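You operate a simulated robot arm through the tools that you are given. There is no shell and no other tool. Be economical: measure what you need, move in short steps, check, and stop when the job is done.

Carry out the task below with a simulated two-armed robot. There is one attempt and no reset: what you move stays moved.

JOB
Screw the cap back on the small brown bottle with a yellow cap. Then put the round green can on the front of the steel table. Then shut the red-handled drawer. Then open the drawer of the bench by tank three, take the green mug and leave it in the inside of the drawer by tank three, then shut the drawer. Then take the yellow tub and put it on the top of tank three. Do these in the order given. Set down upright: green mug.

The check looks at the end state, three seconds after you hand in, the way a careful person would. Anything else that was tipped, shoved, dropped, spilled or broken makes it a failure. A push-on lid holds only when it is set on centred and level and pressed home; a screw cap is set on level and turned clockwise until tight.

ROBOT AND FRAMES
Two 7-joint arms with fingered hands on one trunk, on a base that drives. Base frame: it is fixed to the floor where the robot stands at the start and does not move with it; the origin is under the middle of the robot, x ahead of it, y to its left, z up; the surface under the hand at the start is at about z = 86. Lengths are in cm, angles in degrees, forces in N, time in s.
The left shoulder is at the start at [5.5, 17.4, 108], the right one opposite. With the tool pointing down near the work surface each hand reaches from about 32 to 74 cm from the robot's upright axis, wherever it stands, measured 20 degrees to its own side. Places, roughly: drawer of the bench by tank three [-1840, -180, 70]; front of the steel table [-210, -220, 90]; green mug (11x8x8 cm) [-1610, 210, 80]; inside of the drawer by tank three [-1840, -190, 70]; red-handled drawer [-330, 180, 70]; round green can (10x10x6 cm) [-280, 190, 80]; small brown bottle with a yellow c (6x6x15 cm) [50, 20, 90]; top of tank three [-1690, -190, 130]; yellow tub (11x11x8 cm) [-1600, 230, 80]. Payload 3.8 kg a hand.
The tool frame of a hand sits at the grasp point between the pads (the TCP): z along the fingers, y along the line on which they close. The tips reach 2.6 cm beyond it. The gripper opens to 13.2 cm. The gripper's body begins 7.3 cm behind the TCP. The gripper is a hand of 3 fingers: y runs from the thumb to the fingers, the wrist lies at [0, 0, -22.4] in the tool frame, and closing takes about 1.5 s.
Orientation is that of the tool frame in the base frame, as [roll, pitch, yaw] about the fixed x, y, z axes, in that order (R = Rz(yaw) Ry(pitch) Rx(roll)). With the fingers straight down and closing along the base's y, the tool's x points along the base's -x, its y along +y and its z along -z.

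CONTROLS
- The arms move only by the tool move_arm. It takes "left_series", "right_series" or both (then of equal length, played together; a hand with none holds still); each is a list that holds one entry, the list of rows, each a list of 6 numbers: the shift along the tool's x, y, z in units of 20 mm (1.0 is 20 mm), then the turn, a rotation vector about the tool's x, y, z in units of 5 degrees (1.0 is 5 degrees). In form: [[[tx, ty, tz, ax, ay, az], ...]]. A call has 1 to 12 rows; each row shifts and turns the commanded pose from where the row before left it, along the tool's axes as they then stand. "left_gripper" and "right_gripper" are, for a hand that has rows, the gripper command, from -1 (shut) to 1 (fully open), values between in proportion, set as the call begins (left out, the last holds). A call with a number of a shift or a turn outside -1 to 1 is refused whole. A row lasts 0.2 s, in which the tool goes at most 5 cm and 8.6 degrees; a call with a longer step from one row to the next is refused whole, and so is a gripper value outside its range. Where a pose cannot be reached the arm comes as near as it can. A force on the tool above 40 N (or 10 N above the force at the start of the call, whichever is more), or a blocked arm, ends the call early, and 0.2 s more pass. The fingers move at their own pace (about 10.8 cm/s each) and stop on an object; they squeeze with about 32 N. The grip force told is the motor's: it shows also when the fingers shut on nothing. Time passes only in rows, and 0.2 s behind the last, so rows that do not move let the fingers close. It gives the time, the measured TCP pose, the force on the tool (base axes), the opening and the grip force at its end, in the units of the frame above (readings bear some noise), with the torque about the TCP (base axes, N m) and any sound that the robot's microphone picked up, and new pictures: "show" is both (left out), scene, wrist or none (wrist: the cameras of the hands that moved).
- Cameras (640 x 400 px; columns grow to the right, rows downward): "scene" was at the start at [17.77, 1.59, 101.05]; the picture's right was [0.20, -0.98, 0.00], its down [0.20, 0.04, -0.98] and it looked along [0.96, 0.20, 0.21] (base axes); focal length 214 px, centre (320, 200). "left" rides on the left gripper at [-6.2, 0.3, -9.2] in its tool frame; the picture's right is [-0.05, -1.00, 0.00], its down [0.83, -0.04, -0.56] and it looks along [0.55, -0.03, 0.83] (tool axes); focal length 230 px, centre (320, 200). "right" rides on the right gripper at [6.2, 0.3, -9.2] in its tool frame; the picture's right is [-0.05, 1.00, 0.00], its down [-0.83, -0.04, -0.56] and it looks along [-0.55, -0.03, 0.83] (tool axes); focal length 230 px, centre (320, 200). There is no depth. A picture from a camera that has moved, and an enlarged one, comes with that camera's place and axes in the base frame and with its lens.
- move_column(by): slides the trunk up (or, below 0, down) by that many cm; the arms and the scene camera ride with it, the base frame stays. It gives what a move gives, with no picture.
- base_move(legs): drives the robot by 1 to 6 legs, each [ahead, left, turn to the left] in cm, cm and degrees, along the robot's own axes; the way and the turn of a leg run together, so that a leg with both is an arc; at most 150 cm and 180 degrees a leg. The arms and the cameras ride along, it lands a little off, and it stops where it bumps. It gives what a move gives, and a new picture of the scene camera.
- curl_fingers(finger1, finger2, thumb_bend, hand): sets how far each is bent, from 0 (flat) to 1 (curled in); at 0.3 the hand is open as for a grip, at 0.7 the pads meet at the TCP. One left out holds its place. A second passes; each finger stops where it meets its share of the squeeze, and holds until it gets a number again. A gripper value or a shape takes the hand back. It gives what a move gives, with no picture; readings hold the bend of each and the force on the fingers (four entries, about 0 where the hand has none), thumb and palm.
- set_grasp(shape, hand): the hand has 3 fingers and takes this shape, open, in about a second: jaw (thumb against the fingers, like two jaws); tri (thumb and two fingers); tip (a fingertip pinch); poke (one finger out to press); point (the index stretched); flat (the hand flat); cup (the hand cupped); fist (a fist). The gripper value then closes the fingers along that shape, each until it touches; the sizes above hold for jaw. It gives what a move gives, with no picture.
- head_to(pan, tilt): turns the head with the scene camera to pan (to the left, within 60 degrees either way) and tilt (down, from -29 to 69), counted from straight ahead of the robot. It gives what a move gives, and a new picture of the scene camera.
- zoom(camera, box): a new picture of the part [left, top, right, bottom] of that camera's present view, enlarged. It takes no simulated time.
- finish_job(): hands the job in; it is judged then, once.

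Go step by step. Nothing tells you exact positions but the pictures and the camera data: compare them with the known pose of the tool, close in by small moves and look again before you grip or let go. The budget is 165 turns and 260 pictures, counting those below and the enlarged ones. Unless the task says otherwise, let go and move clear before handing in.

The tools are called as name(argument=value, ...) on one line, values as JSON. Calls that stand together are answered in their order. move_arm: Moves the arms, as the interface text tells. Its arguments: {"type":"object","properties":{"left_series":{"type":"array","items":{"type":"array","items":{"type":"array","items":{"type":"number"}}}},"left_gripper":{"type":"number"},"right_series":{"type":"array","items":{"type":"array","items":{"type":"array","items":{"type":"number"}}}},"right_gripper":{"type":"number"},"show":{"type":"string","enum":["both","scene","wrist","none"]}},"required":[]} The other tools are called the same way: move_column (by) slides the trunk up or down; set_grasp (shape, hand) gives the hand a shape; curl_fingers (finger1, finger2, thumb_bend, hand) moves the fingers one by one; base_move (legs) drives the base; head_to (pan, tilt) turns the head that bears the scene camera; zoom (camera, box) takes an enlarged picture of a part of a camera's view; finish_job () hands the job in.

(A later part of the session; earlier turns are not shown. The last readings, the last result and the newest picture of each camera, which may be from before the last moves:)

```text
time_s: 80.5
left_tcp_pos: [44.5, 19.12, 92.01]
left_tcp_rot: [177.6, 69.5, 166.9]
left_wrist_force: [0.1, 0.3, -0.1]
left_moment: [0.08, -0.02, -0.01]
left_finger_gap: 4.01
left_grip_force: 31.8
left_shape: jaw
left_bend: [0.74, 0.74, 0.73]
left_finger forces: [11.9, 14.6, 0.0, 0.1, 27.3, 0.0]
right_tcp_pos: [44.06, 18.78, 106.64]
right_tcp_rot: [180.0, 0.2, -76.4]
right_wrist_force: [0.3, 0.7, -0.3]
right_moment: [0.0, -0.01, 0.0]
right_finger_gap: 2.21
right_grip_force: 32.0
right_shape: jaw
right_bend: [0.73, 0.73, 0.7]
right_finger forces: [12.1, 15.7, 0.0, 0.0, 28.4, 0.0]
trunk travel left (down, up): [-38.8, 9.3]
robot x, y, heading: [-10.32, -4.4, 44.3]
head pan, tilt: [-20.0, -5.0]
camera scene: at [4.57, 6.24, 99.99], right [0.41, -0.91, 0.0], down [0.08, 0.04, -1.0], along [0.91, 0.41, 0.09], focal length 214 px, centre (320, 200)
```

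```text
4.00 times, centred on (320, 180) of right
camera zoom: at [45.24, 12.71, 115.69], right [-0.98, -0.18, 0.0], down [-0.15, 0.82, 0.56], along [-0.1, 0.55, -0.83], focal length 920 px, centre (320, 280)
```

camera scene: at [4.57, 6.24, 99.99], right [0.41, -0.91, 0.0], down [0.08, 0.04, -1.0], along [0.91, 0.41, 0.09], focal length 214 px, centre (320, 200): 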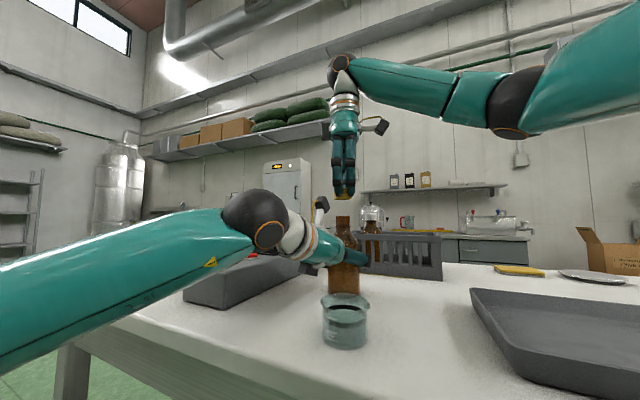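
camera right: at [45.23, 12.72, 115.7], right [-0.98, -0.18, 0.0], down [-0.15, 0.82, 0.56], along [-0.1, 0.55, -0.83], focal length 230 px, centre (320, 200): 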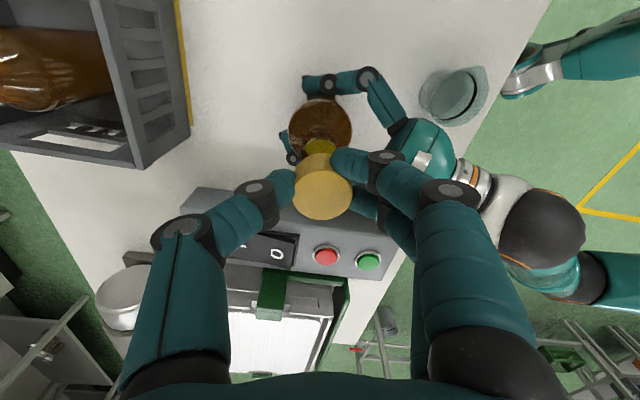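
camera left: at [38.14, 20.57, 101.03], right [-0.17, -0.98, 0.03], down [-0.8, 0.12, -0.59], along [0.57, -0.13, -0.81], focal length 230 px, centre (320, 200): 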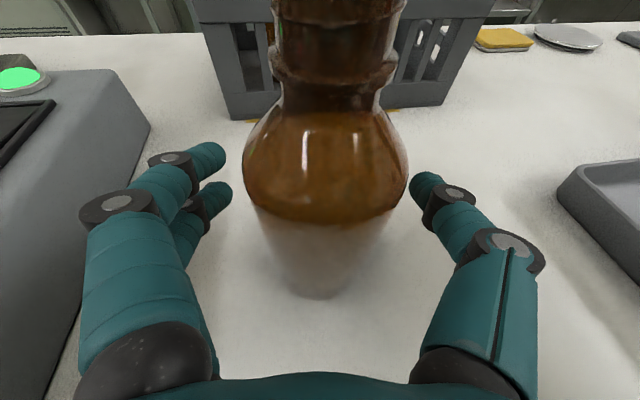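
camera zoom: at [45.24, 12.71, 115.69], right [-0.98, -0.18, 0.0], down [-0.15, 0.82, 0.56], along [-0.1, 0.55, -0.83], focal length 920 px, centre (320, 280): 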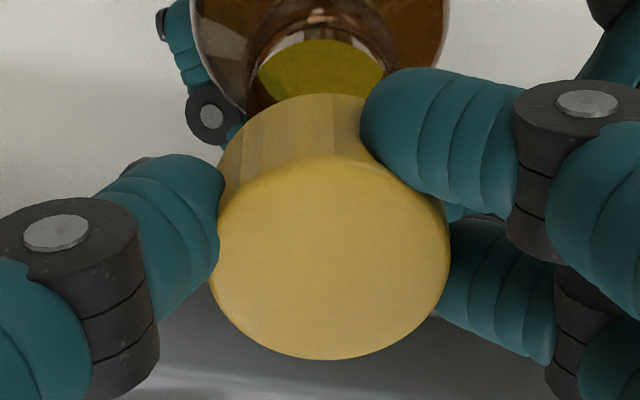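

The cap and mouth line up to within about 1 mm. I'll nudge, then lower to contact.

move_arm(right_series=[[[0, -0.056, 0.5, 0, 0, 0], [0, 0, 0.5, 0, 0, 0], [0, 0, 0.3, 0, 0, 0], [0, 0, 0.1, 0, 0, 0], [0, 0, 0.1, 0, 0, 0], [0, 0, 0.1, 0, 0, 0], [0, 0, 0.1, 0, 0, 0], [0, 0, 0, 0, 0, 0]]], show="none")

zoom(camera="scene", box=[296, 180, 392, 240])

```text
time_s: 82.3
left_tcp_pos: [44.57, 19.1, 91.91]
left_tcp_rot: [177.6, 69.5, 167.0]
left_wrist_force: [-0.2, -0.7, 0.3]
left_moment: [0.05, -0.01, 0.0]
left_finger_gap: 4.02
left_grip_force: 32.3
left_shape: jaw
left_bend: [0.74, 0.74, 0.73]
left_finger forces: [12.0, 14.7, 0.0, 0.0, 27.5, 0.0]
right_tcp_pos: [44.12, 18.69, 103.26]
right_tcp_rot: [-179.9, 0.0, -76.6]
right_wrist_force: [-0.5, -0.2, 0.1]
right_moment: [-0.02, -0.01, -0.01]
right_finger_gap: 2.23
right_grip_force: 31.6
right_shape: jaw
right_bend: [0.73, 0.73, 0.7]
right_finger forces: [12.2, 15.6, 0.0, 0.0, 28.3, 0.1]
trunk travel left (down, up): [-38.8, 9.3]
robot x, y, heading: [-10.29, -4.34, 44.2]
head pan, tilt: [-20.0, -5.0]
```

```text
6.67 times, centred on (344, 210) of scene
camera zoom: at [4.57, 6.23, 100.0], right [0.41, -0.91, 0.0], down [0.08, 0.04, -1.0], along [0.91, 0.41, 0.09], focal length 1430 px, centre (160, 133)
```

zoom: 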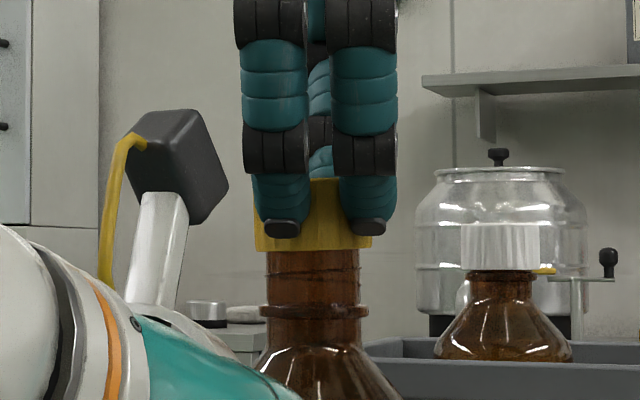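

move_arm(right_series=[[[0, 0, 0.1, 0, 0, 0], [0, 0, 0.1, 0, 0, 0], [0, 0, 0.1, 0, 0, 0], [0, 0, 0.1, 0, 0, 0], [0, 0, 0.1, 0, 0, 0], [0, 0, 0.1, 0, 0, 0], [0, 0, 0.1, 0, 0, 0], [0, 0, 0.1, 0, 0, 0]]], show="none")

zoom(camera="scene", box=[296, 180, 392, 240])

```text
time_s: 84.1
left_tcp_pos: [44.56, 19.07, 91.99]
left_tcp_rot: [177.4, 69.5, 166.9]
left_wrist_force: [3.0, 1.3, 0.5]
left_moment: [0.03, 0.02, -0.03]
left_finger_gap: 4.01
left_grip_force: 32.3
left_shape: jaw
left_bend: [0.73, 0.74, 0.73]
left_finger forces: [13.3, 15.9, 0.0, 0.1, 27.2, 0.0]
right_tcp_pos: [44.12, 18.69, 101.93]
right_tcp_rot: [-179.9, 0.3, -76.5]
right_wrist_force: [-0.6, -2.8, 14.6]
right_moment: [-0.04, 0.11, -0.03]
right_finger_gap: 2.26
right_grip_force: 31.8
right_shape: jaw
right_bend: [0.73, 0.73, 0.71]
right_finger forces: [14.6, 18.3, 0.0, 0.0, 31.7, 0.0]
trunk travel left (down, up): [-38.8, 9.3]
robot x, y, heading: [-10.35, -4.17, 44.4]
head pan, tilt: [-20.0, -5.0]
```

```text
6.67 times, centred on (344, 210) of scene
camera zoom: at [4.52, 6.19, 100.03], right [0.41, -0.91, 0.0], down [0.08, 0.04, -1.0], along [0.91, 0.41, 0.09], focal length 1430 px, centre (160, 133)
```

zoom: 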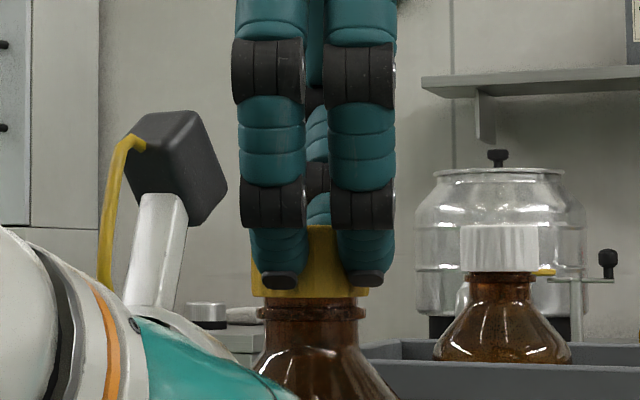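

The cap is over the neck, with 14 N of contact force. I'll turn it clockwise.

move_arm(right_series=[[[0, 0, 0, 0, 0, 1], [0, 0, 0, 0, 0, 1], [0, 0, 0, 0, 0, 1], [0, 0, 0, 0, 0, 1], [0, 0, 0, 0, 0, 1], [0, 0, 0, 0, 0, 1], [0, 0, 0, 0, 0, 1], [0, 0, 0, 0, 0, 1], [0, 0, 0, 0, 0, 1], [0, 0, 0, 0, 0, 1], [0, 0, 0, 0, 0, 1], [0, 0, 0, 0, 0, 1]]], show="none")

```text
time_s: 86.7
left_tcp_pos: [44.53, 18.99, 91.99]
left_tcp_rot: [177.6, 69.6, 166.8]
left_wrist_force: [18.9, 0.9, -4.7]
left_moment: [-0.01, 0.08, -0.08]
left_finger_gap: 3.91
left_grip_force: 31.7
left_shape: jaw
left_bend: [0.73, 0.73, 0.72]
left_finger forces: [18.2, 17.0, 0.1, 0.1, 28.4, 0.0]
right_tcp_pos: [43.99, 18.88, 101.85]
right_tcp_rot: [179.8, 0.1, -136.6]
right_wrist_force: [-12.8, -0.2, 23.0]
right_moment: [0.17, 0.41, 0.05]
right_finger_gap: 2.4
right_grip_force: 31.7
right_shape: jaw
right_bend: [0.73, 0.74, 0.71]
right_finger forces: [21.0, 20.0, 0.0, 0.0, 29.1, 0.0]
trunk travel left (down, up): [-38.8, 9.3]
robot x, y, heading: [-10.51, -4.18, 44.2]
head pan, tilt: [-20.0, -5.0]
```

move_arm(right_series=[[[0.06, 0.05, 0, 0, 0, 0], [0, 0, 0, 0, 0, 1], [0, 0, 0, 0, 0, 1], [0, 0, 0, 0, 0, 1], [0, 0, 0, 0, 0, 1], [0, 0, 0, 0, 0, 1], [0, 0, 0, 0, 0, 1], [0, 0, 0, 0, 0, 1], [0, 0, 0, 0, 0, 1], [0, 0, 0, 0, 0, 1], [0, 0, 0, 0, 0, 1], [0, 0, 0, 0, 0, 1]]], show="none")

zoom(camera="scene", box=[296, 180, 392, 240])

```text
time_s: 89.3
left_tcp_pos: [44.5, 19.08, 91.97]
left_tcp_rot: [177.5, 69.6, 166.6]
left_wrist_force: [17.8, -7.8, -0.8]
left_moment: [0.29, 0.04, 0.05]
left_finger_gap: 3.86
left_grip_force: 31.7
left_shape: jaw
left_bend: [0.73, 0.73, 0.72]
left_finger forces: [16.9, 14.2, 0.1, 0.1, 34.3, 0.0]
right_tcp_pos: [43.91, 18.87, 101.74]
right_tcp_rot: [179.9, -0.1, 168.5]
right_wrist_force: [-12.1, 7.8, 21.0]
right_moment: [0.37, 0.2, 0.05]
right_finger_gap: 2.41
right_grip_force: 31.8
right_shape: jaw
right_bend: [0.73, 0.74, 0.71]
right_finger forces: [22.8, 18.2, 0.1, 0.0, 30.6, 0.1]
trunk travel left (down, up): [-38.8, 9.3]
robot x, y, heading: [-10.49, -3.81, 44.2]
head pan, tilt: [-20.0, -5.0]
```

```text
6.67 times, centred on (344, 210) of scene
camera zoom: at [4.53, 6.19, 100.01], right [0.41, -0.91, 0.0], down [0.08, 0.04, -1.0], along [0.91, 0.41, 0.09], focal length 1430 px, centre (160, 133)
```

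zoom: 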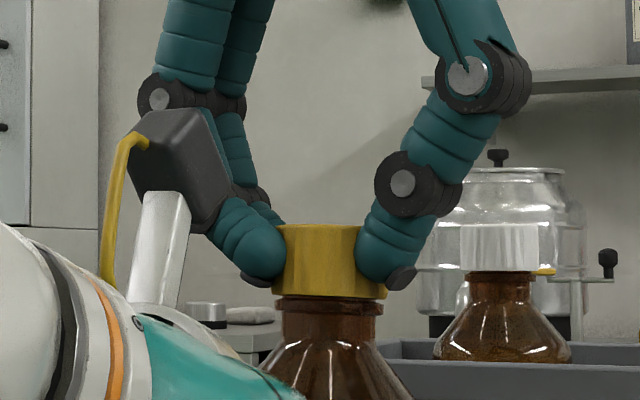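

The cap turned 115° with little torque so far. I'll open the right hand, turn it back and re-grip to keep tightening.

move_arm(right_series=[[[0, 0, 0, 0, 0, 0], [0, 0, 0, 0, 0, 0], [0, 0, 0, 0, 0, 0], [0, 0, 0, 0, 0, 0]]], right_gripper=-0.15, show="wrist")

zoom(camera="scene", box=[296, 180, 392, 240])

```text
time_s: 90.3
left_tcp_pos: [44.53, 19.21, 91.8]
left_tcp_rot: [177.6, 69.5, 166.9]
left_wrist_force: [-0.3, 2.1, 0.2]
left_moment: [0.1, -0.05, -0.02]
left_finger_gap: 3.89
left_grip_force: 32.2
left_shape: jaw
left_bend: [0.73, 0.74, 0.73]
left_finger forces: [12.1, 15.2, 0.0, 0.1, 28.6, 0.0]
right_tcp_pos: [43.91, 18.84, 101.7]
right_tcp_rot: [-179.9, -0.1, 168.3]
right_wrist_force: [0.3, -0.3, 0.1]
right_moment: [-0.04, -0.02, 0.03]
right_finger_gap: 5.53
right_grip_force: 0.0
right_shape: jaw
right_bend: [0.73, 0.73, 0.7]
right_finger forces: [0.1, 0.0, 0.0, 0.1, 0.1, 0.0]
trunk travel left (down, up): [-38.8, 9.3]
robot x, y, heading: [-10.31, -4.28, 44.1]
head pan, tilt: [-20.0, -5.0]
camera right: at [38.08, 20.42, 110.69], right [0.25, 0.97, 0.0], down [0.81, -0.21, 0.55], along [0.54, -0.14, -0.83], focal length 230 px, centre (320, 200)
```

right: 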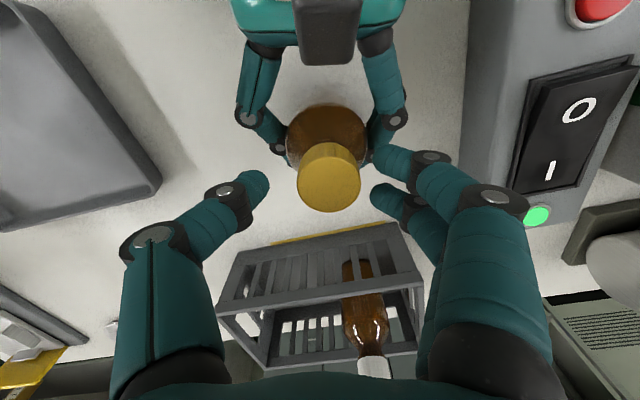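

```text
6.67 times, centred on (344, 210) of scene
camera zoom: at [4.56, 6.25, 99.99], right [0.41, -0.91, 0.0], down [0.08, 0.04, -1.0], along [0.91, 0.41, 0.09], focal length 1430 px, centre (160, 133)
```

zoom: 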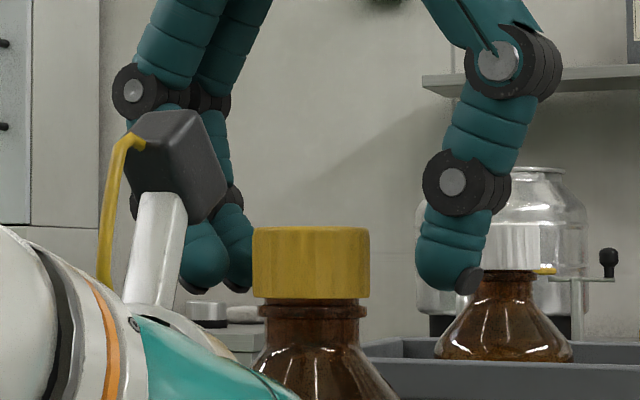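

The cap sits level on the neck, at about [43.9, 19.3]. I'll recentre, turn the hand back and re-grip.

move_arm(right_series=[[[0.07, 0.215, 0, 0, 0, 0], [0, 0, 0, 0, 0, -1], [0, 0, 0, 0, 0, -1], [0, 0, 0, 0, 0, -1], [0, 0, 0, 0, 0, -1], [0, 0, 0, 0, 0, -1], [0, 0, 0, 0, 0, -1], [0, 0, 0, 0, 0, -1], [0, 0, 0, 0, 0, -1], [0, 0, 0, 0, 0, -1], [0, 0, 0, 0, 0, -1], [0, 0, 0, 0, 0, -1]]], show="none")

move_arm(right_series=[[[0, 0, 0, 0, 0, -1], [0, 0, 0, 0, 0, -1], [0, 0, 0, 0, 0, -1], [0, 0, 0, 0, 0, -1], [0, 0, 0, 0, 0, -1], [0, 0, 0, 0, 0, -1], [0, 0, 0, 0, 0, -1], [0, 0, 0, 0, 0, -1], [0, 0, 0, 0, 0, -1], [0, 0, 0, 0, 0, -1], [0, 0, 0, 0, 0, -1], [0, 0, 0, 0, 0, -1]]], show="wrist")

zoom(camera="right", box=[272, 130, 368, 230])

```text
time_s: 92.9
left_tcp_pos: [44.48, 19.11, 92.02]
left_tcp_rot: [177.6, 69.5, 166.9]
left_wrist_force: [-0.1, 0.5, 1.4]
left_moment: [0.05, -0.04, 0.03]
left_finger_gap: 3.86
left_grip_force: 31.4
left_shape: jaw
left_bend: [0.73, 0.74, 0.73]
left_finger forces: [12.1, 15.0, 0.0, 0.0, 28.8, 0.0]
right_tcp_pos: [44.01, 19.28, 101.75]
right_tcp_rot: [179.9, 0.0, -136.3]
right_wrist_force: [-0.4, 0.8, 0.0]
right_moment: [-0.01, 0.01, 0.02]
right_finger_gap: 5.56
right_grip_force: 0.0
right_shape: jaw
right_bend: [0.73, 0.73, 0.7]
right_finger forces: [0.1, 0.1, 0.0, 0.0, 0.0, 0.0]
trunk travel left (down, up): [-38.8, 9.3]
robot x, y, heading: [-10.35, -4.25, 44.2]
head pan, tilt: [-20.0, -5.0]
```

```text
time_s: 95.5
left_tcp_pos: [44.56, 19.23, 91.94]
left_tcp_rot: [177.5, 69.5, 167.0]
left_wrist_force: [-1.2, 0.8, 0.4]
left_moment: [-0.05, -0.17, -0.04]
left_finger_gap: 3.87
left_grip_force: 32.3
left_shape: jaw
left_bend: [0.73, 0.74, 0.73]
left_finger forces: [11.9, 14.5, 0.0, 0.1, 29.2, 0.0]
right_tcp_pos: [43.92, 19.35, 101.45]
right_tcp_rot: [179.9, 0.1, -76.3]
right_wrist_force: [1.3, -1.0, -1.4]
right_moment: [-0.03, 0.01, 0.02]
right_finger_gap: 5.47
right_grip_force: 0.0
right_shape: jaw
right_bend: [0.73, 0.74, 0.7]
right_finger forces: [0.0, 0.0, 0.0, 0.1, 0.0, 0.1]
trunk travel left (down, up): [-38.8, 9.3]
robot x, y, heading: [-10.7, -4.02, 44.5]
head pan, tilt: [-20.0, -5.0]
camera right: at [45.06, 13.3, 110.66], right [-0.98, -0.19, 0.0], down [-0.15, 0.82, 0.56], along [-0.1, 0.55, -0.83], focal length 230 px, centre (320, 200)
```

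right: 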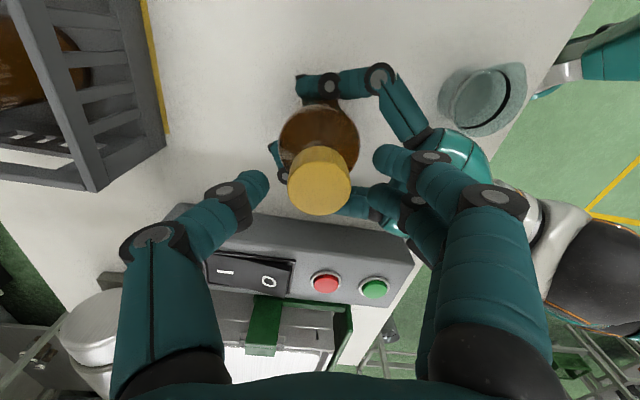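

```text
4.00 times, centred on (320, 180) of right
camera zoom: at [45.06, 13.3, 110.66], right [-0.98, -0.19, 0.0], down [-0.15, 0.82, 0.56], along [-0.1, 0.55, -0.83], focal length 920 px, centre (320, 280)
```

zoom: 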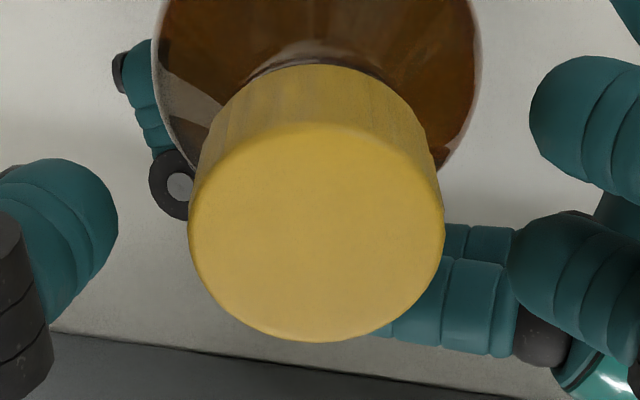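

move_arm(right_series=[[[0.05, 0, 0, 0, 0, 0], [0, 0, 0, 0, 0, 0], [0, 0, 0, 0, 0, 0], [0, 0, 0, 0, 0, 0], [0, 0, 0, 0, 0, 0], [0, 0, 0, 0, 0, 0], [0, 0, 0, 0, 0, 0]]], right_gripper=-1, show="none")

move_arm(right_series=[[[0, 0, 0.1, 0, 0, 1], [0, 0, 0, 0, 0, 1], [0, 0, 0, 0, 0, 1], [0, 0, 0, 0, 0, 1], [0, 0, 0, 0, 0, 1], [0, 0, 0, 0, 0, 1], [0, 0, 0, 0, 0, 1], [0, 0, 0, 0, 0, 1], [0, 0, 0, 0, 0, 1], [0, 0, 0, 0, 0, 1], [0, 0, 0, 0, 0, 1], [0, 0, 0, 0, 0, 1]]], show="none")

```text
time_s: 97.1
left_tcp_pos: [44.48, 19.12, 91.87]
left_tcp_rot: [177.6, 69.6, 166.8]
left_wrist_force: [-3.7, -3.0, 1.7]
left_moment: [0.21, -0.12, 0.0]
left_finger_gap: 3.88
left_grip_force: 32.2
left_shape: jaw
left_bend: [0.74, 0.74, 0.73]
left_finger forces: [11.1, 12.4, 0.0, 0.0, 29.3, 0.1]
right_tcp_pos: [43.94, 19.19, 101.71]
right_tcp_rot: [-180.0, 0.1, -76.6]
right_wrist_force: [2.8, 3.2, 0.2]
right_moment: [0.0, -0.07, -0.02]
right_finger_gap: 2.48
right_grip_force: 32.1
right_shape: jaw
right_bend: [0.72, 0.76, 0.7]
right_finger forces: [18.2, 9.7, 0.0, 0.0, 30.5, 0.0]
trunk travel left (down, up): [-38.8, 9.3]
robot x, y, heading: [-10.44, -4.21, 44.1]
head pan, tilt: [-20.0, -5.0]
```

```text
time_s: 99.7
left_tcp_pos: [44.44, 19.08, 91.96]
left_tcp_rot: [177.6, 69.6, 166.8]
left_wrist_force: [-0.6, -1.6, -0.2]
left_moment: [0.03, -0.01, -0.1]
left_finger_gap: 3.91
left_grip_force: 31.7
left_shape: jaw
left_bend: [0.74, 0.74, 0.73]
left_finger forces: [12.8, 13.4, 0.0, 0.0, 28.2, 0.0]
right_tcp_pos: [43.78, 19.14, 101.58]
right_tcp_rot: [179.9, 0.0, -136.6]
right_wrist_force: [2.7, 0.1, 6.5]
right_moment: [0.04, 0.01, 0.16]
right_finger_gap: 2.49
right_grip_force: 31.9
right_shape: jaw
right_bend: [0.72, 0.76, 0.7]
right_finger forces: [20.6, 10.1, 0.1, 0.1, 31.7, 0.0]
trunk travel left (down, up): [-38.8, 9.3]
robot x, y, heading: [-10.6, -4.23, 44.5]
head pan, tilt: [-20.0, -5.0]
```

move_arm(right_series=[[[0, 0, 0, 0, 0, 1], [0, 0, 0, 0, 0, 1], [0, 0, 0, 0, 0, 1], [0, 0, 0, 0, 0, 1], [0, 0, 0, 0, 0, 1], [0, 0, 0, 0, 0, 1], [0, 0, 0, 0, 0, 1], [0, 0, 0, 0, 0, 1], [0, 0, 0, 0, 0, 1], [0, 0, 0, 0, 0, 1], [0, 0, 0, 0, 0, 1], [0, 0, 0, 0, 0, 1]]], show="none")

zoom(camera="scene", box=[296, 180, 392, 240])

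```text
time_s: 102.3
left_tcp_pos: [44.53, 19.1, 91.91]
left_tcp_rot: [177.5, 69.6, 166.9]
left_wrist_force: [13.8, -5.7, -6.2]
left_moment: [0.21, 0.38, -0.75]
left_finger_gap: 3.0
left_grip_force: 32.1
left_shape: jaw
left_bend: [0.75, 0.76, 0.77]
left_finger forces: [20.6, 8.5, 0.0, 0.0, 21.6, 0.1]
right_tcp_pos: [43.99, 19.15, 101.55]
right_tcp_rot: [180.0, -0.2, 163.4]
right_wrist_force: [-9.3, 5.0, 15.6]
right_moment: [0.31, 0.25, 0.76]
right_finger_gap: 2.55
right_grip_force: 31.9
right_shape: jaw
right_bend: [0.74, 0.75, 0.7]
right_finger forces: [34.0, 13.7, 0.0, 0.0, 29.2, 0.0]
trunk travel left (down, up): [-38.8, 9.3]
robot x, y, heading: [-10.34, -3.95, 44.4]
head pan, tilt: [-20.0, -5.0]
```

```text
6.67 times, centred on (344, 210) of scene
camera zoom: at [4.54, 6.2, 100.0], right [0.41, -0.91, 0.0], down [0.08, 0.04, -1.0], along [0.91, 0.41, 0.09], focal length 1430 px, centre (160, 133)
```

zoom: 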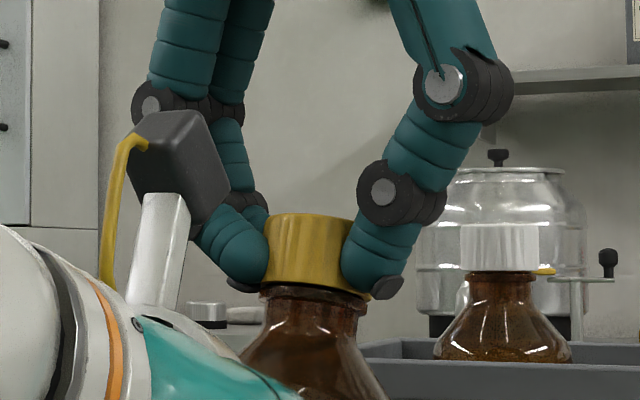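

Torque rose to 0.76 N·m and the cap is down on the collar, so it is tight. I'll release the cap and check the bottle.

move_arm(right_series=[[[0, 0, 0, 0, 0, 0], [0, 0, 0, 0, 0, 0], [0, 0, 0, 0, 0, 0], [0, 0, 0, 0, 0, 0], [0, 0, 0, 0, 0, 0]]], right_gripper=0.1, show="none")

zoom(camera="scene", box=[264, 170, 424, 290])

zoom(camera="left", box=[0, 0, 640, 400])

```text
time_s: 103.5
left_tcp_pos: [44.62, 19.23, 91.94]
left_tcp_rot: [177.6, 69.6, 167.0]
left_wrist_force: [-0.1, 0.4, -2.1]
left_moment: [0.01, -0.03, 0.0]
left_finger_gap: 2.99
left_grip_force: 32.2
left_shape: jaw
left_bend: [0.76, 0.76, 0.78]
left_finger forces: [11.4, 10.5, 0.0, 0.1, 21.5, 0.0]
right_tcp_pos: [44.01, 19.12, 101.42]
right_tcp_rot: [179.9, 0.0, 163.5]
right_wrist_force: [0.3, 0.5, -0.7]
right_moment: [-0.03, -0.02, 0.01]
right_finger_gap: 7.19
right_grip_force: 0.1
right_shape: jaw
right_bend: [0.72, 0.72, 0.7]
right_finger forces: [0.0, 0.0, 0.0, 0.1, 0.0, 0.0]
trunk travel left (down, up): [-38.8, 9.3]
robot x, y, heading: [-10.2, -3.98, 44.4]
head pan, tilt: [-20.0, -5.0]
```

```text
3.33 times, centred on (344, 230) of scene
camera zoom: at [4.57, 6.24, 99.99], right [0.41, -0.91, 0.0], down [0.08, 0.04, -1.0], along [0.91, 0.41, 0.09], focal length 715 px, centre (240, 100)
```

zoom: 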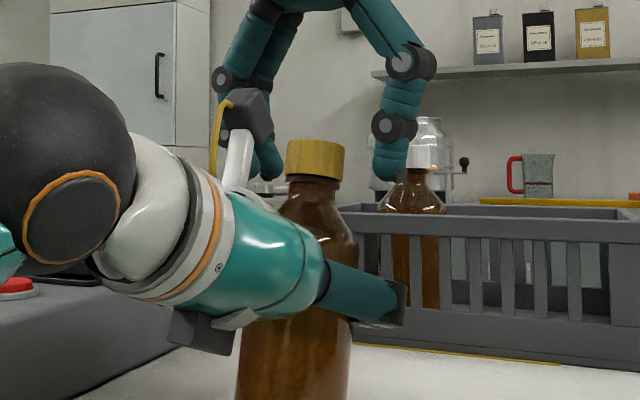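

```text
1.00 times, centred on (320, 200) of left (not enlarged: the box is as wide or as high as the picture)
camera zoom: at [38.15, 20.61, 101.01], right [-0.17, -0.98, 0.03], down [-0.8, 0.12, -0.58], along [0.57, -0.13, -0.81], focal length 230 px, centre (320, 200)
```

zoom: 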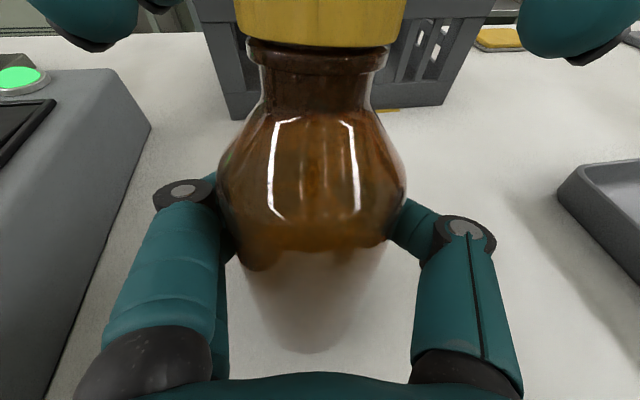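

The bottle leaned about 7° in the left grip (top away from the palm). I'll lift the right hand clear, then tip the left hand to bring the bottle upright.

move_arm(right_series=[[[0, 0, -1, 0, 0, 0], [0, 0, -1, 0, 0, 0], [0, 0, -1, 0, 0, 0], [0, 0, -1, 0, 0, 0], [0, 0, -1, 0, 0, 0], [0, 0, -0.5, 0, 0, 0]]], show="none")

move_arm(left_series=[[[0, 0, 0, 0, -0.5, 0], [0, 0, 0, 0, -0.5, 0], [0, 0, 0, 0, -0.5, 0], [0, 0, 0, 0, 0, 0]]], show="wrist")

zoom(camera="scene", box=[264, 170, 424, 290])

```text
time_s: 104.9
left_tcp_pos: [44.52, 19.04, 92.05]
left_tcp_rot: [177.7, 69.5, 167.0]
left_wrist_force: [0.3, 0.6, -1.6]
left_moment: [0.01, -0.06, -0.01]
left_finger_gap: 2.98
left_grip_force: 32.3
left_shape: jaw
left_bend: [0.76, 0.76, 0.78]
left_finger forces: [11.4, 10.3, 0.0, 0.1, 21.5, 0.0]
right_tcp_pos: [43.96, 19.25, 112.42]
right_tcp_rot: [180.0, -0.1, 163.4]
right_wrist_force: [-1.3, -0.4, 0.6]
right_moment: [-0.02, -0.01, 0.0]
right_finger_gap: 7.2
right_grip_force: 0.0
right_shape: jaw
right_bend: [0.72, 0.72, 0.7]
right_finger forces: [0.0, 0.0, 0.1, 0.0, 0.0, 0.0]
trunk travel left (down, up): [-38.8, 9.3]
robot x, y, heading: [-10.11, -3.98, 44.3]
head pan, tilt: [-20.0, -5.0]
```

```text
time_s: 105.9
left_tcp_pos: [44.48, 19.28, 91.98]
left_tcp_rot: [176.2, 77.1, 165.4]
left_wrist_force: [-1.8, -0.9, -0.6]
left_moment: [-0.04, 0.0, 0.02]
left_finger_gap: 2.97
left_grip_force: 31.6
left_shape: jaw
left_bend: [0.76, 0.76, 0.78]
left_finger forces: [11.5, 9.1, 0.0, 0.0, 21.6, 0.0]
right_tcp_pos: [44.03, 19.18, 112.34]
right_tcp_rot: [179.9, -0.1, 163.6]
right_wrist_force: [-0.1, 0.8, 0.1]
right_moment: [-0.01, -0.03, -0.03]
right_finger_gap: 7.19
right_grip_force: 0.2
right_shape: jaw
right_bend: [0.72, 0.72, 0.7]
right_finger forces: [0.0, 0.0, 0.0, 0.1, 0.0, 0.0]
trunk travel left (down, up): [-38.8, 9.3]
robot x, y, heading: [-10.22, -3.66, 44.5]
head pan, tilt: [-20.0, -5.0]
camera left: at [37.02, 20.91, 100.1], right [-0.18, -0.98, 0.04], down [-0.72, 0.1, -0.69], along [0.67, -0.15, -0.73], focal length 230 px, centre (320, 200)
```

left: 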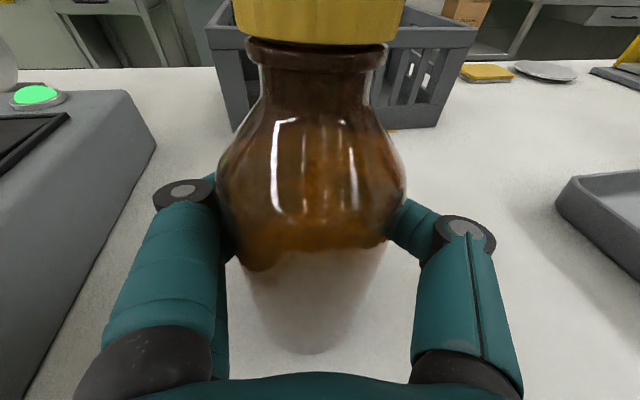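

```text
3.33 times, centred on (344, 230) of scene
camera zoom: at [4.56, 6.23, 100.0], right [0.41, -0.91, 0.0], down [0.08, 0.04, -1.0], along [0.91, 0.41, 0.09], focal length 715 px, centre (240, 100)
```

zoom: 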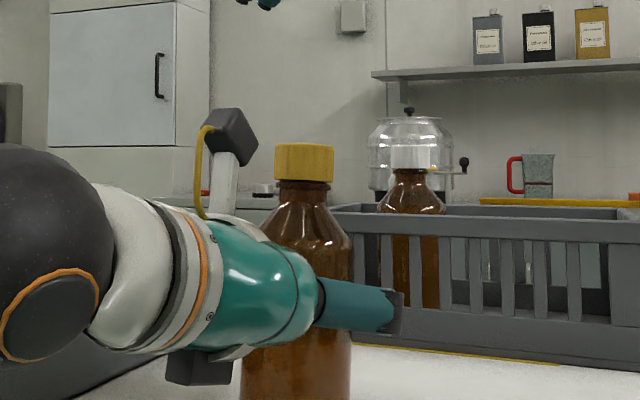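

move_arm(left_series=[[[0.08, 0, 0.02, 0, 0, 0], [0.08, 0, 0.02, 0, 0, 0], [0, 0, 0, 0, 0, 0]]], show="none")

zoom(camera="scene", box=[284, 200, 404, 310])

```text
time_s: 106.7
left_tcp_pos: [44.5, 19.16, 91.92]
left_tcp_rot: [176.1, 77.4, 165.1]
left_wrist_force: [-1.2, 2.2, 11.3]
left_moment: [-0.02, 0.05, 0.01]
left_finger_gap: 2.99
left_grip_force: 31.9
left_shape: jaw
left_bend: [0.76, 0.76, 0.78]
left_finger forces: [11.6, 9.0, 0.1, 0.0, 21.0, 0.0]
right_tcp_pos: [43.93, 19.26, 112.43]
right_tcp_rot: [180.0, 0.0, 163.5]
right_wrist_force: [0.1, -0.5, -0.3]
right_moment: [0.04, 0.03, 0.01]
right_finger_gap: 7.18
right_grip_force: 0.1
right_shape: jaw
right_bend: [0.72, 0.72, 0.7]
right_finger forces: [0.0, 0.0, 0.0, 0.1, 0.1, 0.1]
trunk travel left (down, up): [-38.8, 9.3]
robot x, y, heading: [-10.59, -4.0, 44.6]
head pan, tilt: [-20.0, -5.0]
```

```text
3.64 times, centred on (344, 255) of scene
camera zoom: at [4.48, 6.22, 100.03], right [0.41, -0.91, 0.0], down [0.08, 0.04, -1.0], along [0.91, 0.41, 0.09], focal length 780 px, centre (233, 0)
```

zoom: 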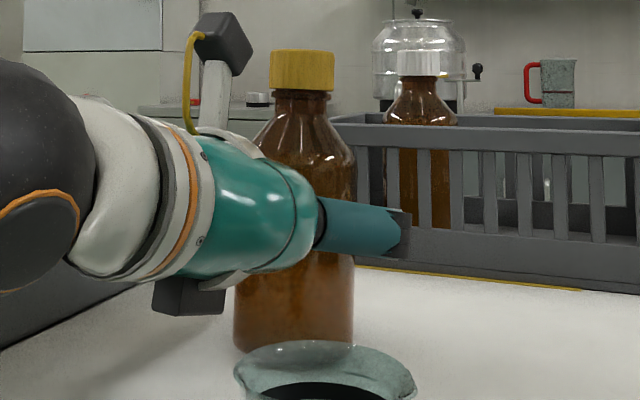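

The bottle is on the table and nearly upright with the cap on. I'll open the left hand and back away.

move_arm(left_series=[[[0, 0, 0, 0, 0, 0], [0, 0, 0, 0, 0, 0], [0, 0, 0, 0, 0, 0], [0, 0, 0, 0, 0, 0], [0, 0, 0, 0, 0, 0]]], left_gripper=0.5, show="wrist")

```text
time_s: 107.9
left_tcp_pos: [44.6, 19.24, 91.64]
left_tcp_rot: [176.2, 77.0, 165.5]
left_wrist_force: [0.7, 0.0, -0.2]
left_moment: [0.02, -0.01, 0.0]
left_finger_gap: 9.88
left_grip_force: 0.1
left_shape: jaw
left_bend: [0.64, 0.64, 0.6]
left_finger forces: [0.0, 0.1, 0.0, 0.0, 0.0, 0.1]
right_tcp_pos: [43.96, 19.23, 112.39]
right_tcp_rot: [179.9, -0.1, 163.4]
right_wrist_force: [0.3, -0.4, -0.5]
right_moment: [0.04, 0.01, 0.01]
right_finger_gap: 7.21
right_grip_force: 0.1
right_shape: jaw
right_bend: [0.72, 0.72, 0.7]
right_finger forces: [0.0, 0.0, 0.0, 0.1, 0.0, 0.0]
trunk travel left (down, up): [-38.8, 9.3]
robot x, y, heading: [-10.22, -3.93, 44.4]
head pan, tilt: [-20.0, -5.0]
camera left: at [37.04, 20.93, 99.76], right [-0.18, -0.98, 0.04], down [-0.72, 0.1, -0.69], along [0.67, -0.15, -0.73], focal length 230 px, centre (320, 200)
```

left: 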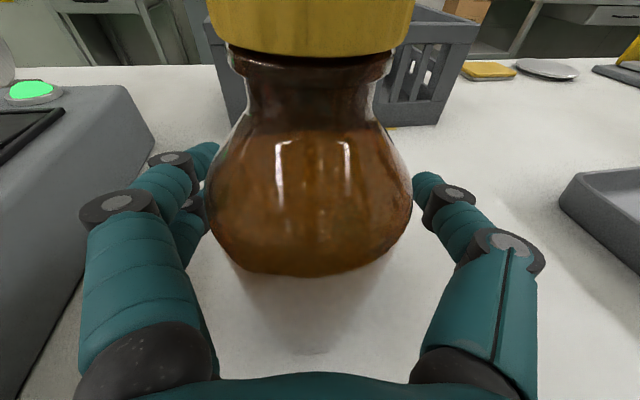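

move_arm(left_series=[[[0, 0, -0.8, 0, 0, 0], [0, 0, -0.8, 0, 0, 0], [0, 0, -0.8, 0, 0, 0], [0, 0, -0.8, 0, 0, 0], [0, 0, -0.8, 0, 0, 0], [-0.9, 0, -0.2, 0, 0, 0], [-0.9, 0, -0.2, 0, 0, 0], [-0.9, 0, -0.2, 0, 0, 0], [-0.9, 0, -0.2, 0, 0, 0], [-0.9, 0, -0.2, 0, 0, 0], [-0.9, 0, -0.2, 0, 0, 0]]], show="wrist")

zoom(camera="scene", box=[284, 200, 404, 310])

```text
time_s: 110.3
left_tcp_pos: [36.83, 20.64, 104.45]
left_tcp_rot: [176.3, 77.0, 165.7]
left_wrist_force: [-0.1, 0.5, 0.0]
left_moment: [0.01, -0.01, -0.01]
left_finger_gap: 9.88
left_grip_force: 0.0
left_shape: jaw
left_bend: [0.64, 0.64, 0.6]
left_finger forces: [0.1, 0.0, 0.0, 0.0, 0.0, 0.0]
right_tcp_pos: [43.91, 19.31, 112.41]
right_tcp_rot: [180.0, -0.2, 163.5]
right_wrist_force: [-1.3, 0.2, 0.1]
right_moment: [-0.01, 0.01, 0.0]
right_finger_gap: 7.22
right_grip_force: 0.1
right_shape: jaw
right_bend: [0.72, 0.72, 0.7]
right_finger forces: [0.1, 0.1, 0.0, 0.0, 0.2, 0.0]
trunk travel left (down, up): [-38.8, 9.3]
robot x, y, heading: [-10.51, -4.09, 44.2]
head pan, tilt: [-20.0, -5.0]
camera left: at [29.38, 22.25, 112.56], right [-0.18, -0.98, 0.04], down [-0.72, 0.1, -0.69], along [0.67, -0.15, -0.73], focal length 230 px, centre (320, 200)
```

left: 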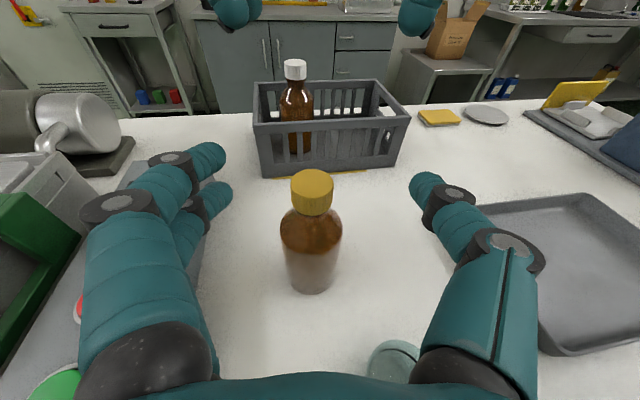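

```text
3.64 times, centred on (344, 255) of scene
camera zoom: at [4.56, 6.23, 100.0], right [0.41, -0.91, 0.0], down [0.08, 0.04, -1.0], along [0.91, 0.41, 0.09], focal length 780 px, centre (233, 0)
```

zoom: 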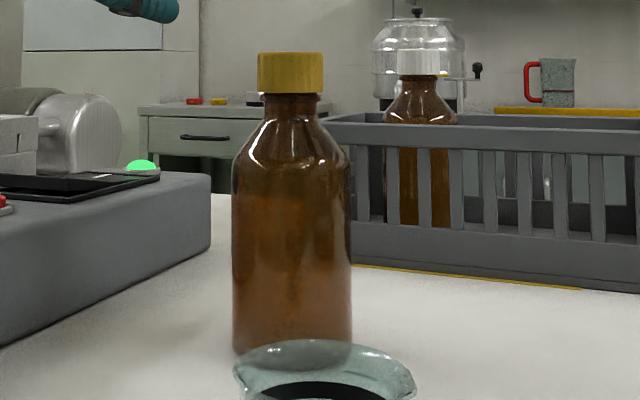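

The bottle is upright with its cap tight. I'll back away from the table, then fold the arms for driving.

base_move(legs=[[-35, 0, 0]])

move_arm(right_series=[[[0.53, -0.93, -0.3, 0, 0, 0], [0.53, -0.93, -0.3, 0, 0, 0], [0.53, -0.93, -0.3, 0, 0, 0], [0.53, -0.93, -0.3, 0, 0, 0], [0.53, -0.93, -0.3, 0, 0, 0], [0, 0, 0, 0, 0, -1], [0, 0, 0, 0, 0, -1], [0, 0, 0, 0, 0, -1], [0, 0, 0, 0, 0, -1], [0, 0, 0, 0, 0, -1], [0, 0, 0, 0, 0, -1], [0, 0, 0, 0, 0, -1]]], left_series=[[[0, 1, 0, 0, 1, 0], [0, 1, 0, 0, 1, 0], [0, 1, 0, 0, 1, 0], [0, 1, 0, 0, 1, 0], [0, 1, 0, 0, 1, 0], [0, 1, 0, 0, 1, 0], [0, 0.5, 0, 0, 1, -0.5], [0, 0.5, 0, 0, 1, -0.5], [0, 0.5, 0, 0, 1, -0.5], [0, 0.5, 0, 0, 1, -0.5], [0, 0.5, 0, 0, 1, -1], [0, 0.5, 0, 0, 1, -1]]], show="none")

```text
time_s: 112.6
left_tcp_pos: [11.98, -3.85, 104.41]
left_tcp_rot: [176.0, 76.9, 165.2]
left_wrist_force: [-0.9, -0.2, 0.8]
left_moment: [0.02, 0.01, -0.02]
left_finger_gap: 9.88
left_grip_force: 0.0
left_shape: jaw
left_bend: [0.64, 0.64, 0.6]
left_finger forces: [0.1, 0.1, 0.0, 0.1, 0.0, 0.0]
right_tcp_pos: [19.06, -5.28, 112.33]
right_tcp_rot: [179.9, -0.1, 163.1]
right_wrist_force: [0.6, 0.5, -0.7]
right_moment: [0.0, 0.0, 0.02]
right_finger_gap: 7.2
right_grip_force: 0.1
right_shape: jaw
right_bend: [0.72, 0.72, 0.7]
right_finger forces: [0.0, 0.0, 0.0, 0.1, 0.0, 0.0]
trunk travel left (down, up): [-38.8, 9.3]
robot x, y, heading: [-35.25, -28.47, 44.0]
head pan, tilt: [-20.0, -5.0]
camera scene: at [-20.33, -18.11, 100.0], right [0.41, -0.91, 0.0], down [0.08, 0.04, -1.0], along [0.91, 0.41, 0.09], focal length 214 px, centre (320, 200)
```

scene: 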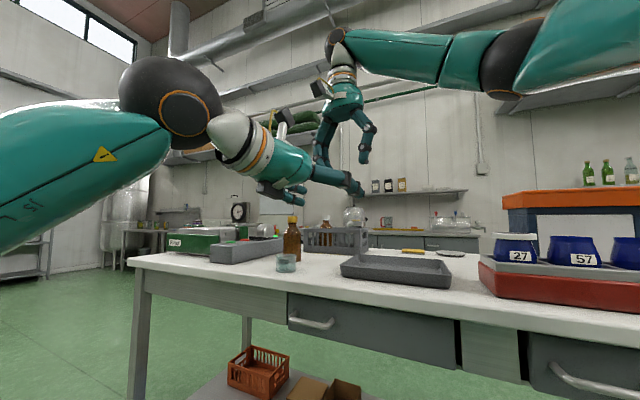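

```text
time_s: 115.2
left_tcp_pos: [14.98, 13.68, 104.36]
left_tcp_rot: [-171.0, 15.3, -171.2]
left_wrist_force: [-0.6, 0.3, 0.3]
left_moment: [-0.01, -0.02, 0.0]
left_finger_gap: 9.87
left_grip_force: 0.1
left_shape: jaw
left_bend: [0.64, 0.64, 0.6]
left_finger forces: [0.1, 0.1, 0.0, 0.1, 0.0, 0.0]
right_tcp_pos: [11.41, -12.64, 115.51]
right_tcp_rot: [179.8, 0.0, -161.6]
right_wrist_force: [-0.4, 0.4, 0.3]
right_moment: [0.0, -0.03, -0.01]
right_finger_gap: 7.23
right_grip_force: 0.0
right_shape: jaw
right_bend: [0.72, 0.72, 0.7]
right_finger forces: [0.1, 0.0, 0.0, 0.0, 0.1, 0.0]
trunk travel left (down, up): [-38.8, 9.3]
robot x, y, heading: [-35.06, -28.29, 44.1]
head pan, tilt: [-20.0, -5.0]
```

I'll turn toward the green can (about 138° heading) and look.

base_move(legs=[[0, 0, 94]])

head_to(pan=0, tilt=10)

```text
time_s: 119.6
left_tcp_pos: [-80.89, 18.84, 104.31]
left_tcp_rot: [-170.9, 15.4, -77.1]
left_wrist_force: [-0.1, 0.3, -0.2]
left_moment: [0.01, -0.01, -0.04]
left_finger_gap: 9.87
left_grip_force: 0.1
left_shape: jaw
left_bend: [0.64, 0.64, 0.6]
left_finger forces: [0.1, 0.0, 0.1, 0.0, 0.0, 0.0]
right_tcp_pos: [-54.29, 17.09, 115.36]
right_tcp_rot: [179.9, 0.0, -67.8]
right_wrist_force: [0.2, -0.2, -0.7]
right_moment: [-0.01, -0.01, 0.03]
right_finger_gap: 7.2
right_grip_force: 0.1
right_shape: jaw
right_bend: [0.72, 0.72, 0.7]
right_finger forces: [0.1, 0.0, 0.0, 0.1, 0.0, 0.0]
trunk travel left (down, up): [-38.8, 9.3]
robot x, y, heading: [-35.45, -28.8, 138.3]
head pan, tilt: [-20.0, -5.0]
camera scene: at [-46.61, -14.24, 100.0], right [0.88, 0.47, 0.0], down [-0.04, 0.08, -1.0], along [-0.47, 0.88, 0.09], focal length 214 px, centre (320, 200)
```

scene: 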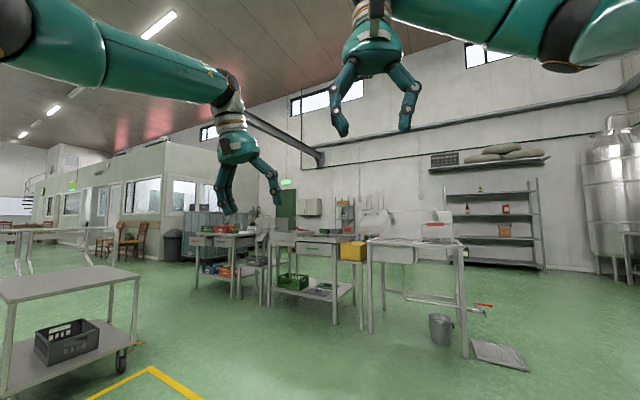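

```text
time_s: 120.4
left_tcp_pos: [-81.0, 18.86, 104.26]
left_tcp_rot: [-170.9, 15.6, -77.3]
left_wrist_force: [0.3, -0.2, 0.2]
left_moment: [-0.02, -0.01, 0.04]
left_finger_gap: 9.87
left_grip_force: 0.0
left_shape: jaw
left_bend: [0.64, 0.64, 0.6]
left_finger forces: [0.1, 0.0, 0.0, 0.0, 0.1, 0.0]
right_tcp_pos: [-54.3, 17.08, 115.23]
right_tcp_rot: [179.9, -0.1, -67.7]
right_wrist_force: [0.4, 0.2, 0.0]
right_moment: [0.01, 0.05, 0.01]
right_finger_gap: 7.19
right_grip_force: 0.1
right_shape: jaw
right_bend: [0.72, 0.72, 0.7]
right_finger forces: [0.1, 0.0, 0.0, 0.0, 0.0, 0.0]
trunk travel left (down, up): [-38.8, 9.3]
robot x, y, heading: [-35.2, -28.13, 138.0]
head pan, tilt: [0.0, 10.0]
camera scene: at [-49.39, -15.75, 97.63], right [0.67, 0.75, 0.0], down [0.13, -0.12, -0.98], along [-0.73, 0.66, -0.17], focal length 214 px, centre (320, 200)
```

scene: 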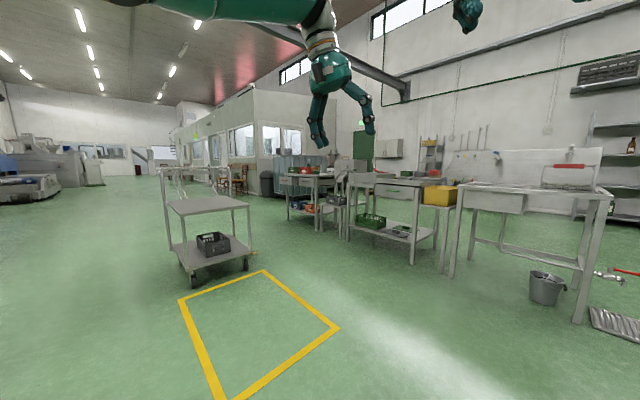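

zoom(camera="scene", box=[260, 130, 460, 270])

```text
2.86 times, centred on (360, 200) of scene
camera zoom: at [-49.39, -15.75, 97.63], right [0.67, 0.75, 0.0], down [0.13, -0.12, -0.98], along [-0.73, 0.66, -0.17], focal length 613 px, centre (206, 200)
```

zoom: 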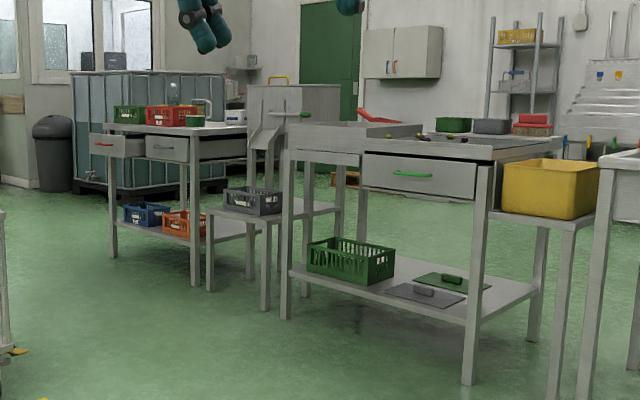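

The can's bench is at the back wall row: its front is at y≈184, x from −356 to −280, with the open red-handled drawer at its left. A cart stands near [-240…-290, 10…60], so I'll drive between it and the tables.

base_move(legs=[[150, 0, 0], [58, 0, 0], [0, 0, -48]])

base_move(legs=[[0, 98, 0]])

```text
time_s: 133.0
left_tcp_pos: [-188.0, 176.9, 104.29]
left_tcp_rot: [-170.9, 15.3, -125.0]
left_wrist_force: [0.1, -0.2, 0.7]
left_moment: [-0.01, -0.01, 0.01]
left_finger_gap: 9.86
left_grip_force: 0.1
left_shape: jaw
left_bend: [0.64, 0.64, 0.6]
left_finger forces: [0.1, 0.0, 0.0, 0.0, 0.1, 0.1]
right_tcp_pos: [-171.46, 155.91, 115.34]
right_tcp_rot: [179.9, 0.0, -115.4]
right_wrist_force: [-0.1, 0.5, -0.1]
right_moment: [0.0, 0.01, 0.02]
right_finger_gap: 7.17
right_grip_force: 0.1
right_shape: jaw
right_bend: [0.72, 0.72, 0.7]
right_finger forces: [0.0, 0.1, 0.0, 0.1, 0.0, 0.1]
trunk travel left (down, up): [-38.8, 9.3]
robot x, y, heading: [-192.53, 111.19, 90.4]
head pan, tilt: [0.0, 10.0]
camera scene: at [-192.31, 130.31, 97.62], right [1.0, 0.01, 0.0], down [0.0, -0.17, -0.98], along [-0.01, 0.98, -0.17], focal length 214 px, centre (320, 200)
```

scene: 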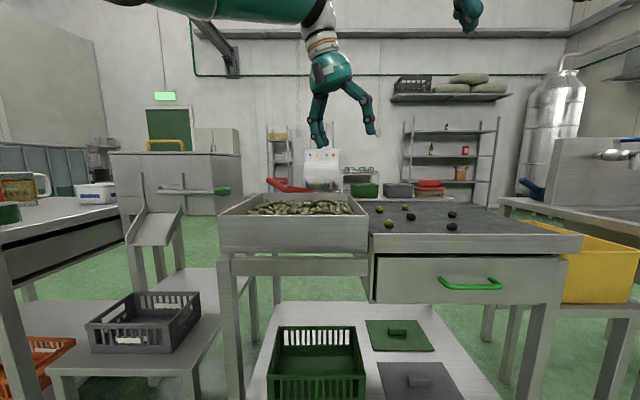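

```text
time_s: 141.9
left_tcp_pos: [-284.63, 176.92, 104.27]
left_tcp_rot: [-170.9, 15.4, -125.9]
left_wrist_force: [-0.7, 0.1, 0.1]
left_moment: [0.0, -0.02, -0.02]
left_finger_gap: 9.88
left_grip_force: 0.0
left_shape: jaw
left_bend: [0.64, 0.64, 0.6]
left_finger forces: [0.0, 0.0, 0.1, 0.0, 0.0, 0.0]
right_tcp_pos: [-268.49, 155.67, 115.39]
right_tcp_rot: [179.8, 0.0, -116.4]
right_wrist_force: [-0.9, -0.1, 0.8]
right_moment: [0.01, -0.01, 0.01]
right_finger_gap: 7.2
right_grip_force: 0.1
right_shape: jaw
right_bend: [0.72, 0.72, 0.7]
right_finger forces: [0.1, 0.1, 0.0, 0.0, 0.0, 0.0]
trunk travel left (down, up): [-38.8, 9.3]
robot x, y, heading: [-289.97, 111.09, 89.4]
head pan, tilt: [0.0, 10.0]
camera scene: at [-289.83, 130.37, 97.62], right [1.0, -0.01, 0.0], down [0.0, -0.17, -0.98], along [0.01, 0.98, -0.17], focal length 214 px, centre (320, 200)
```

scene: 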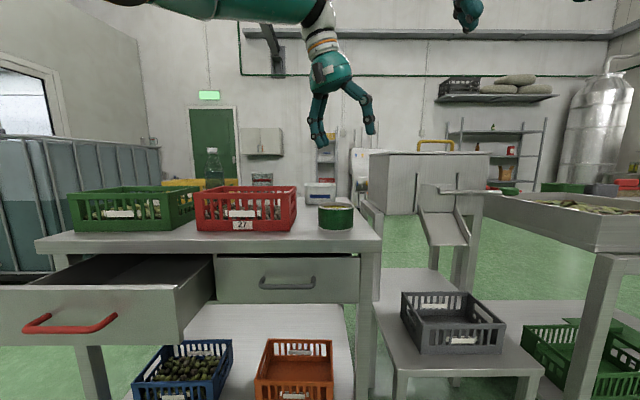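

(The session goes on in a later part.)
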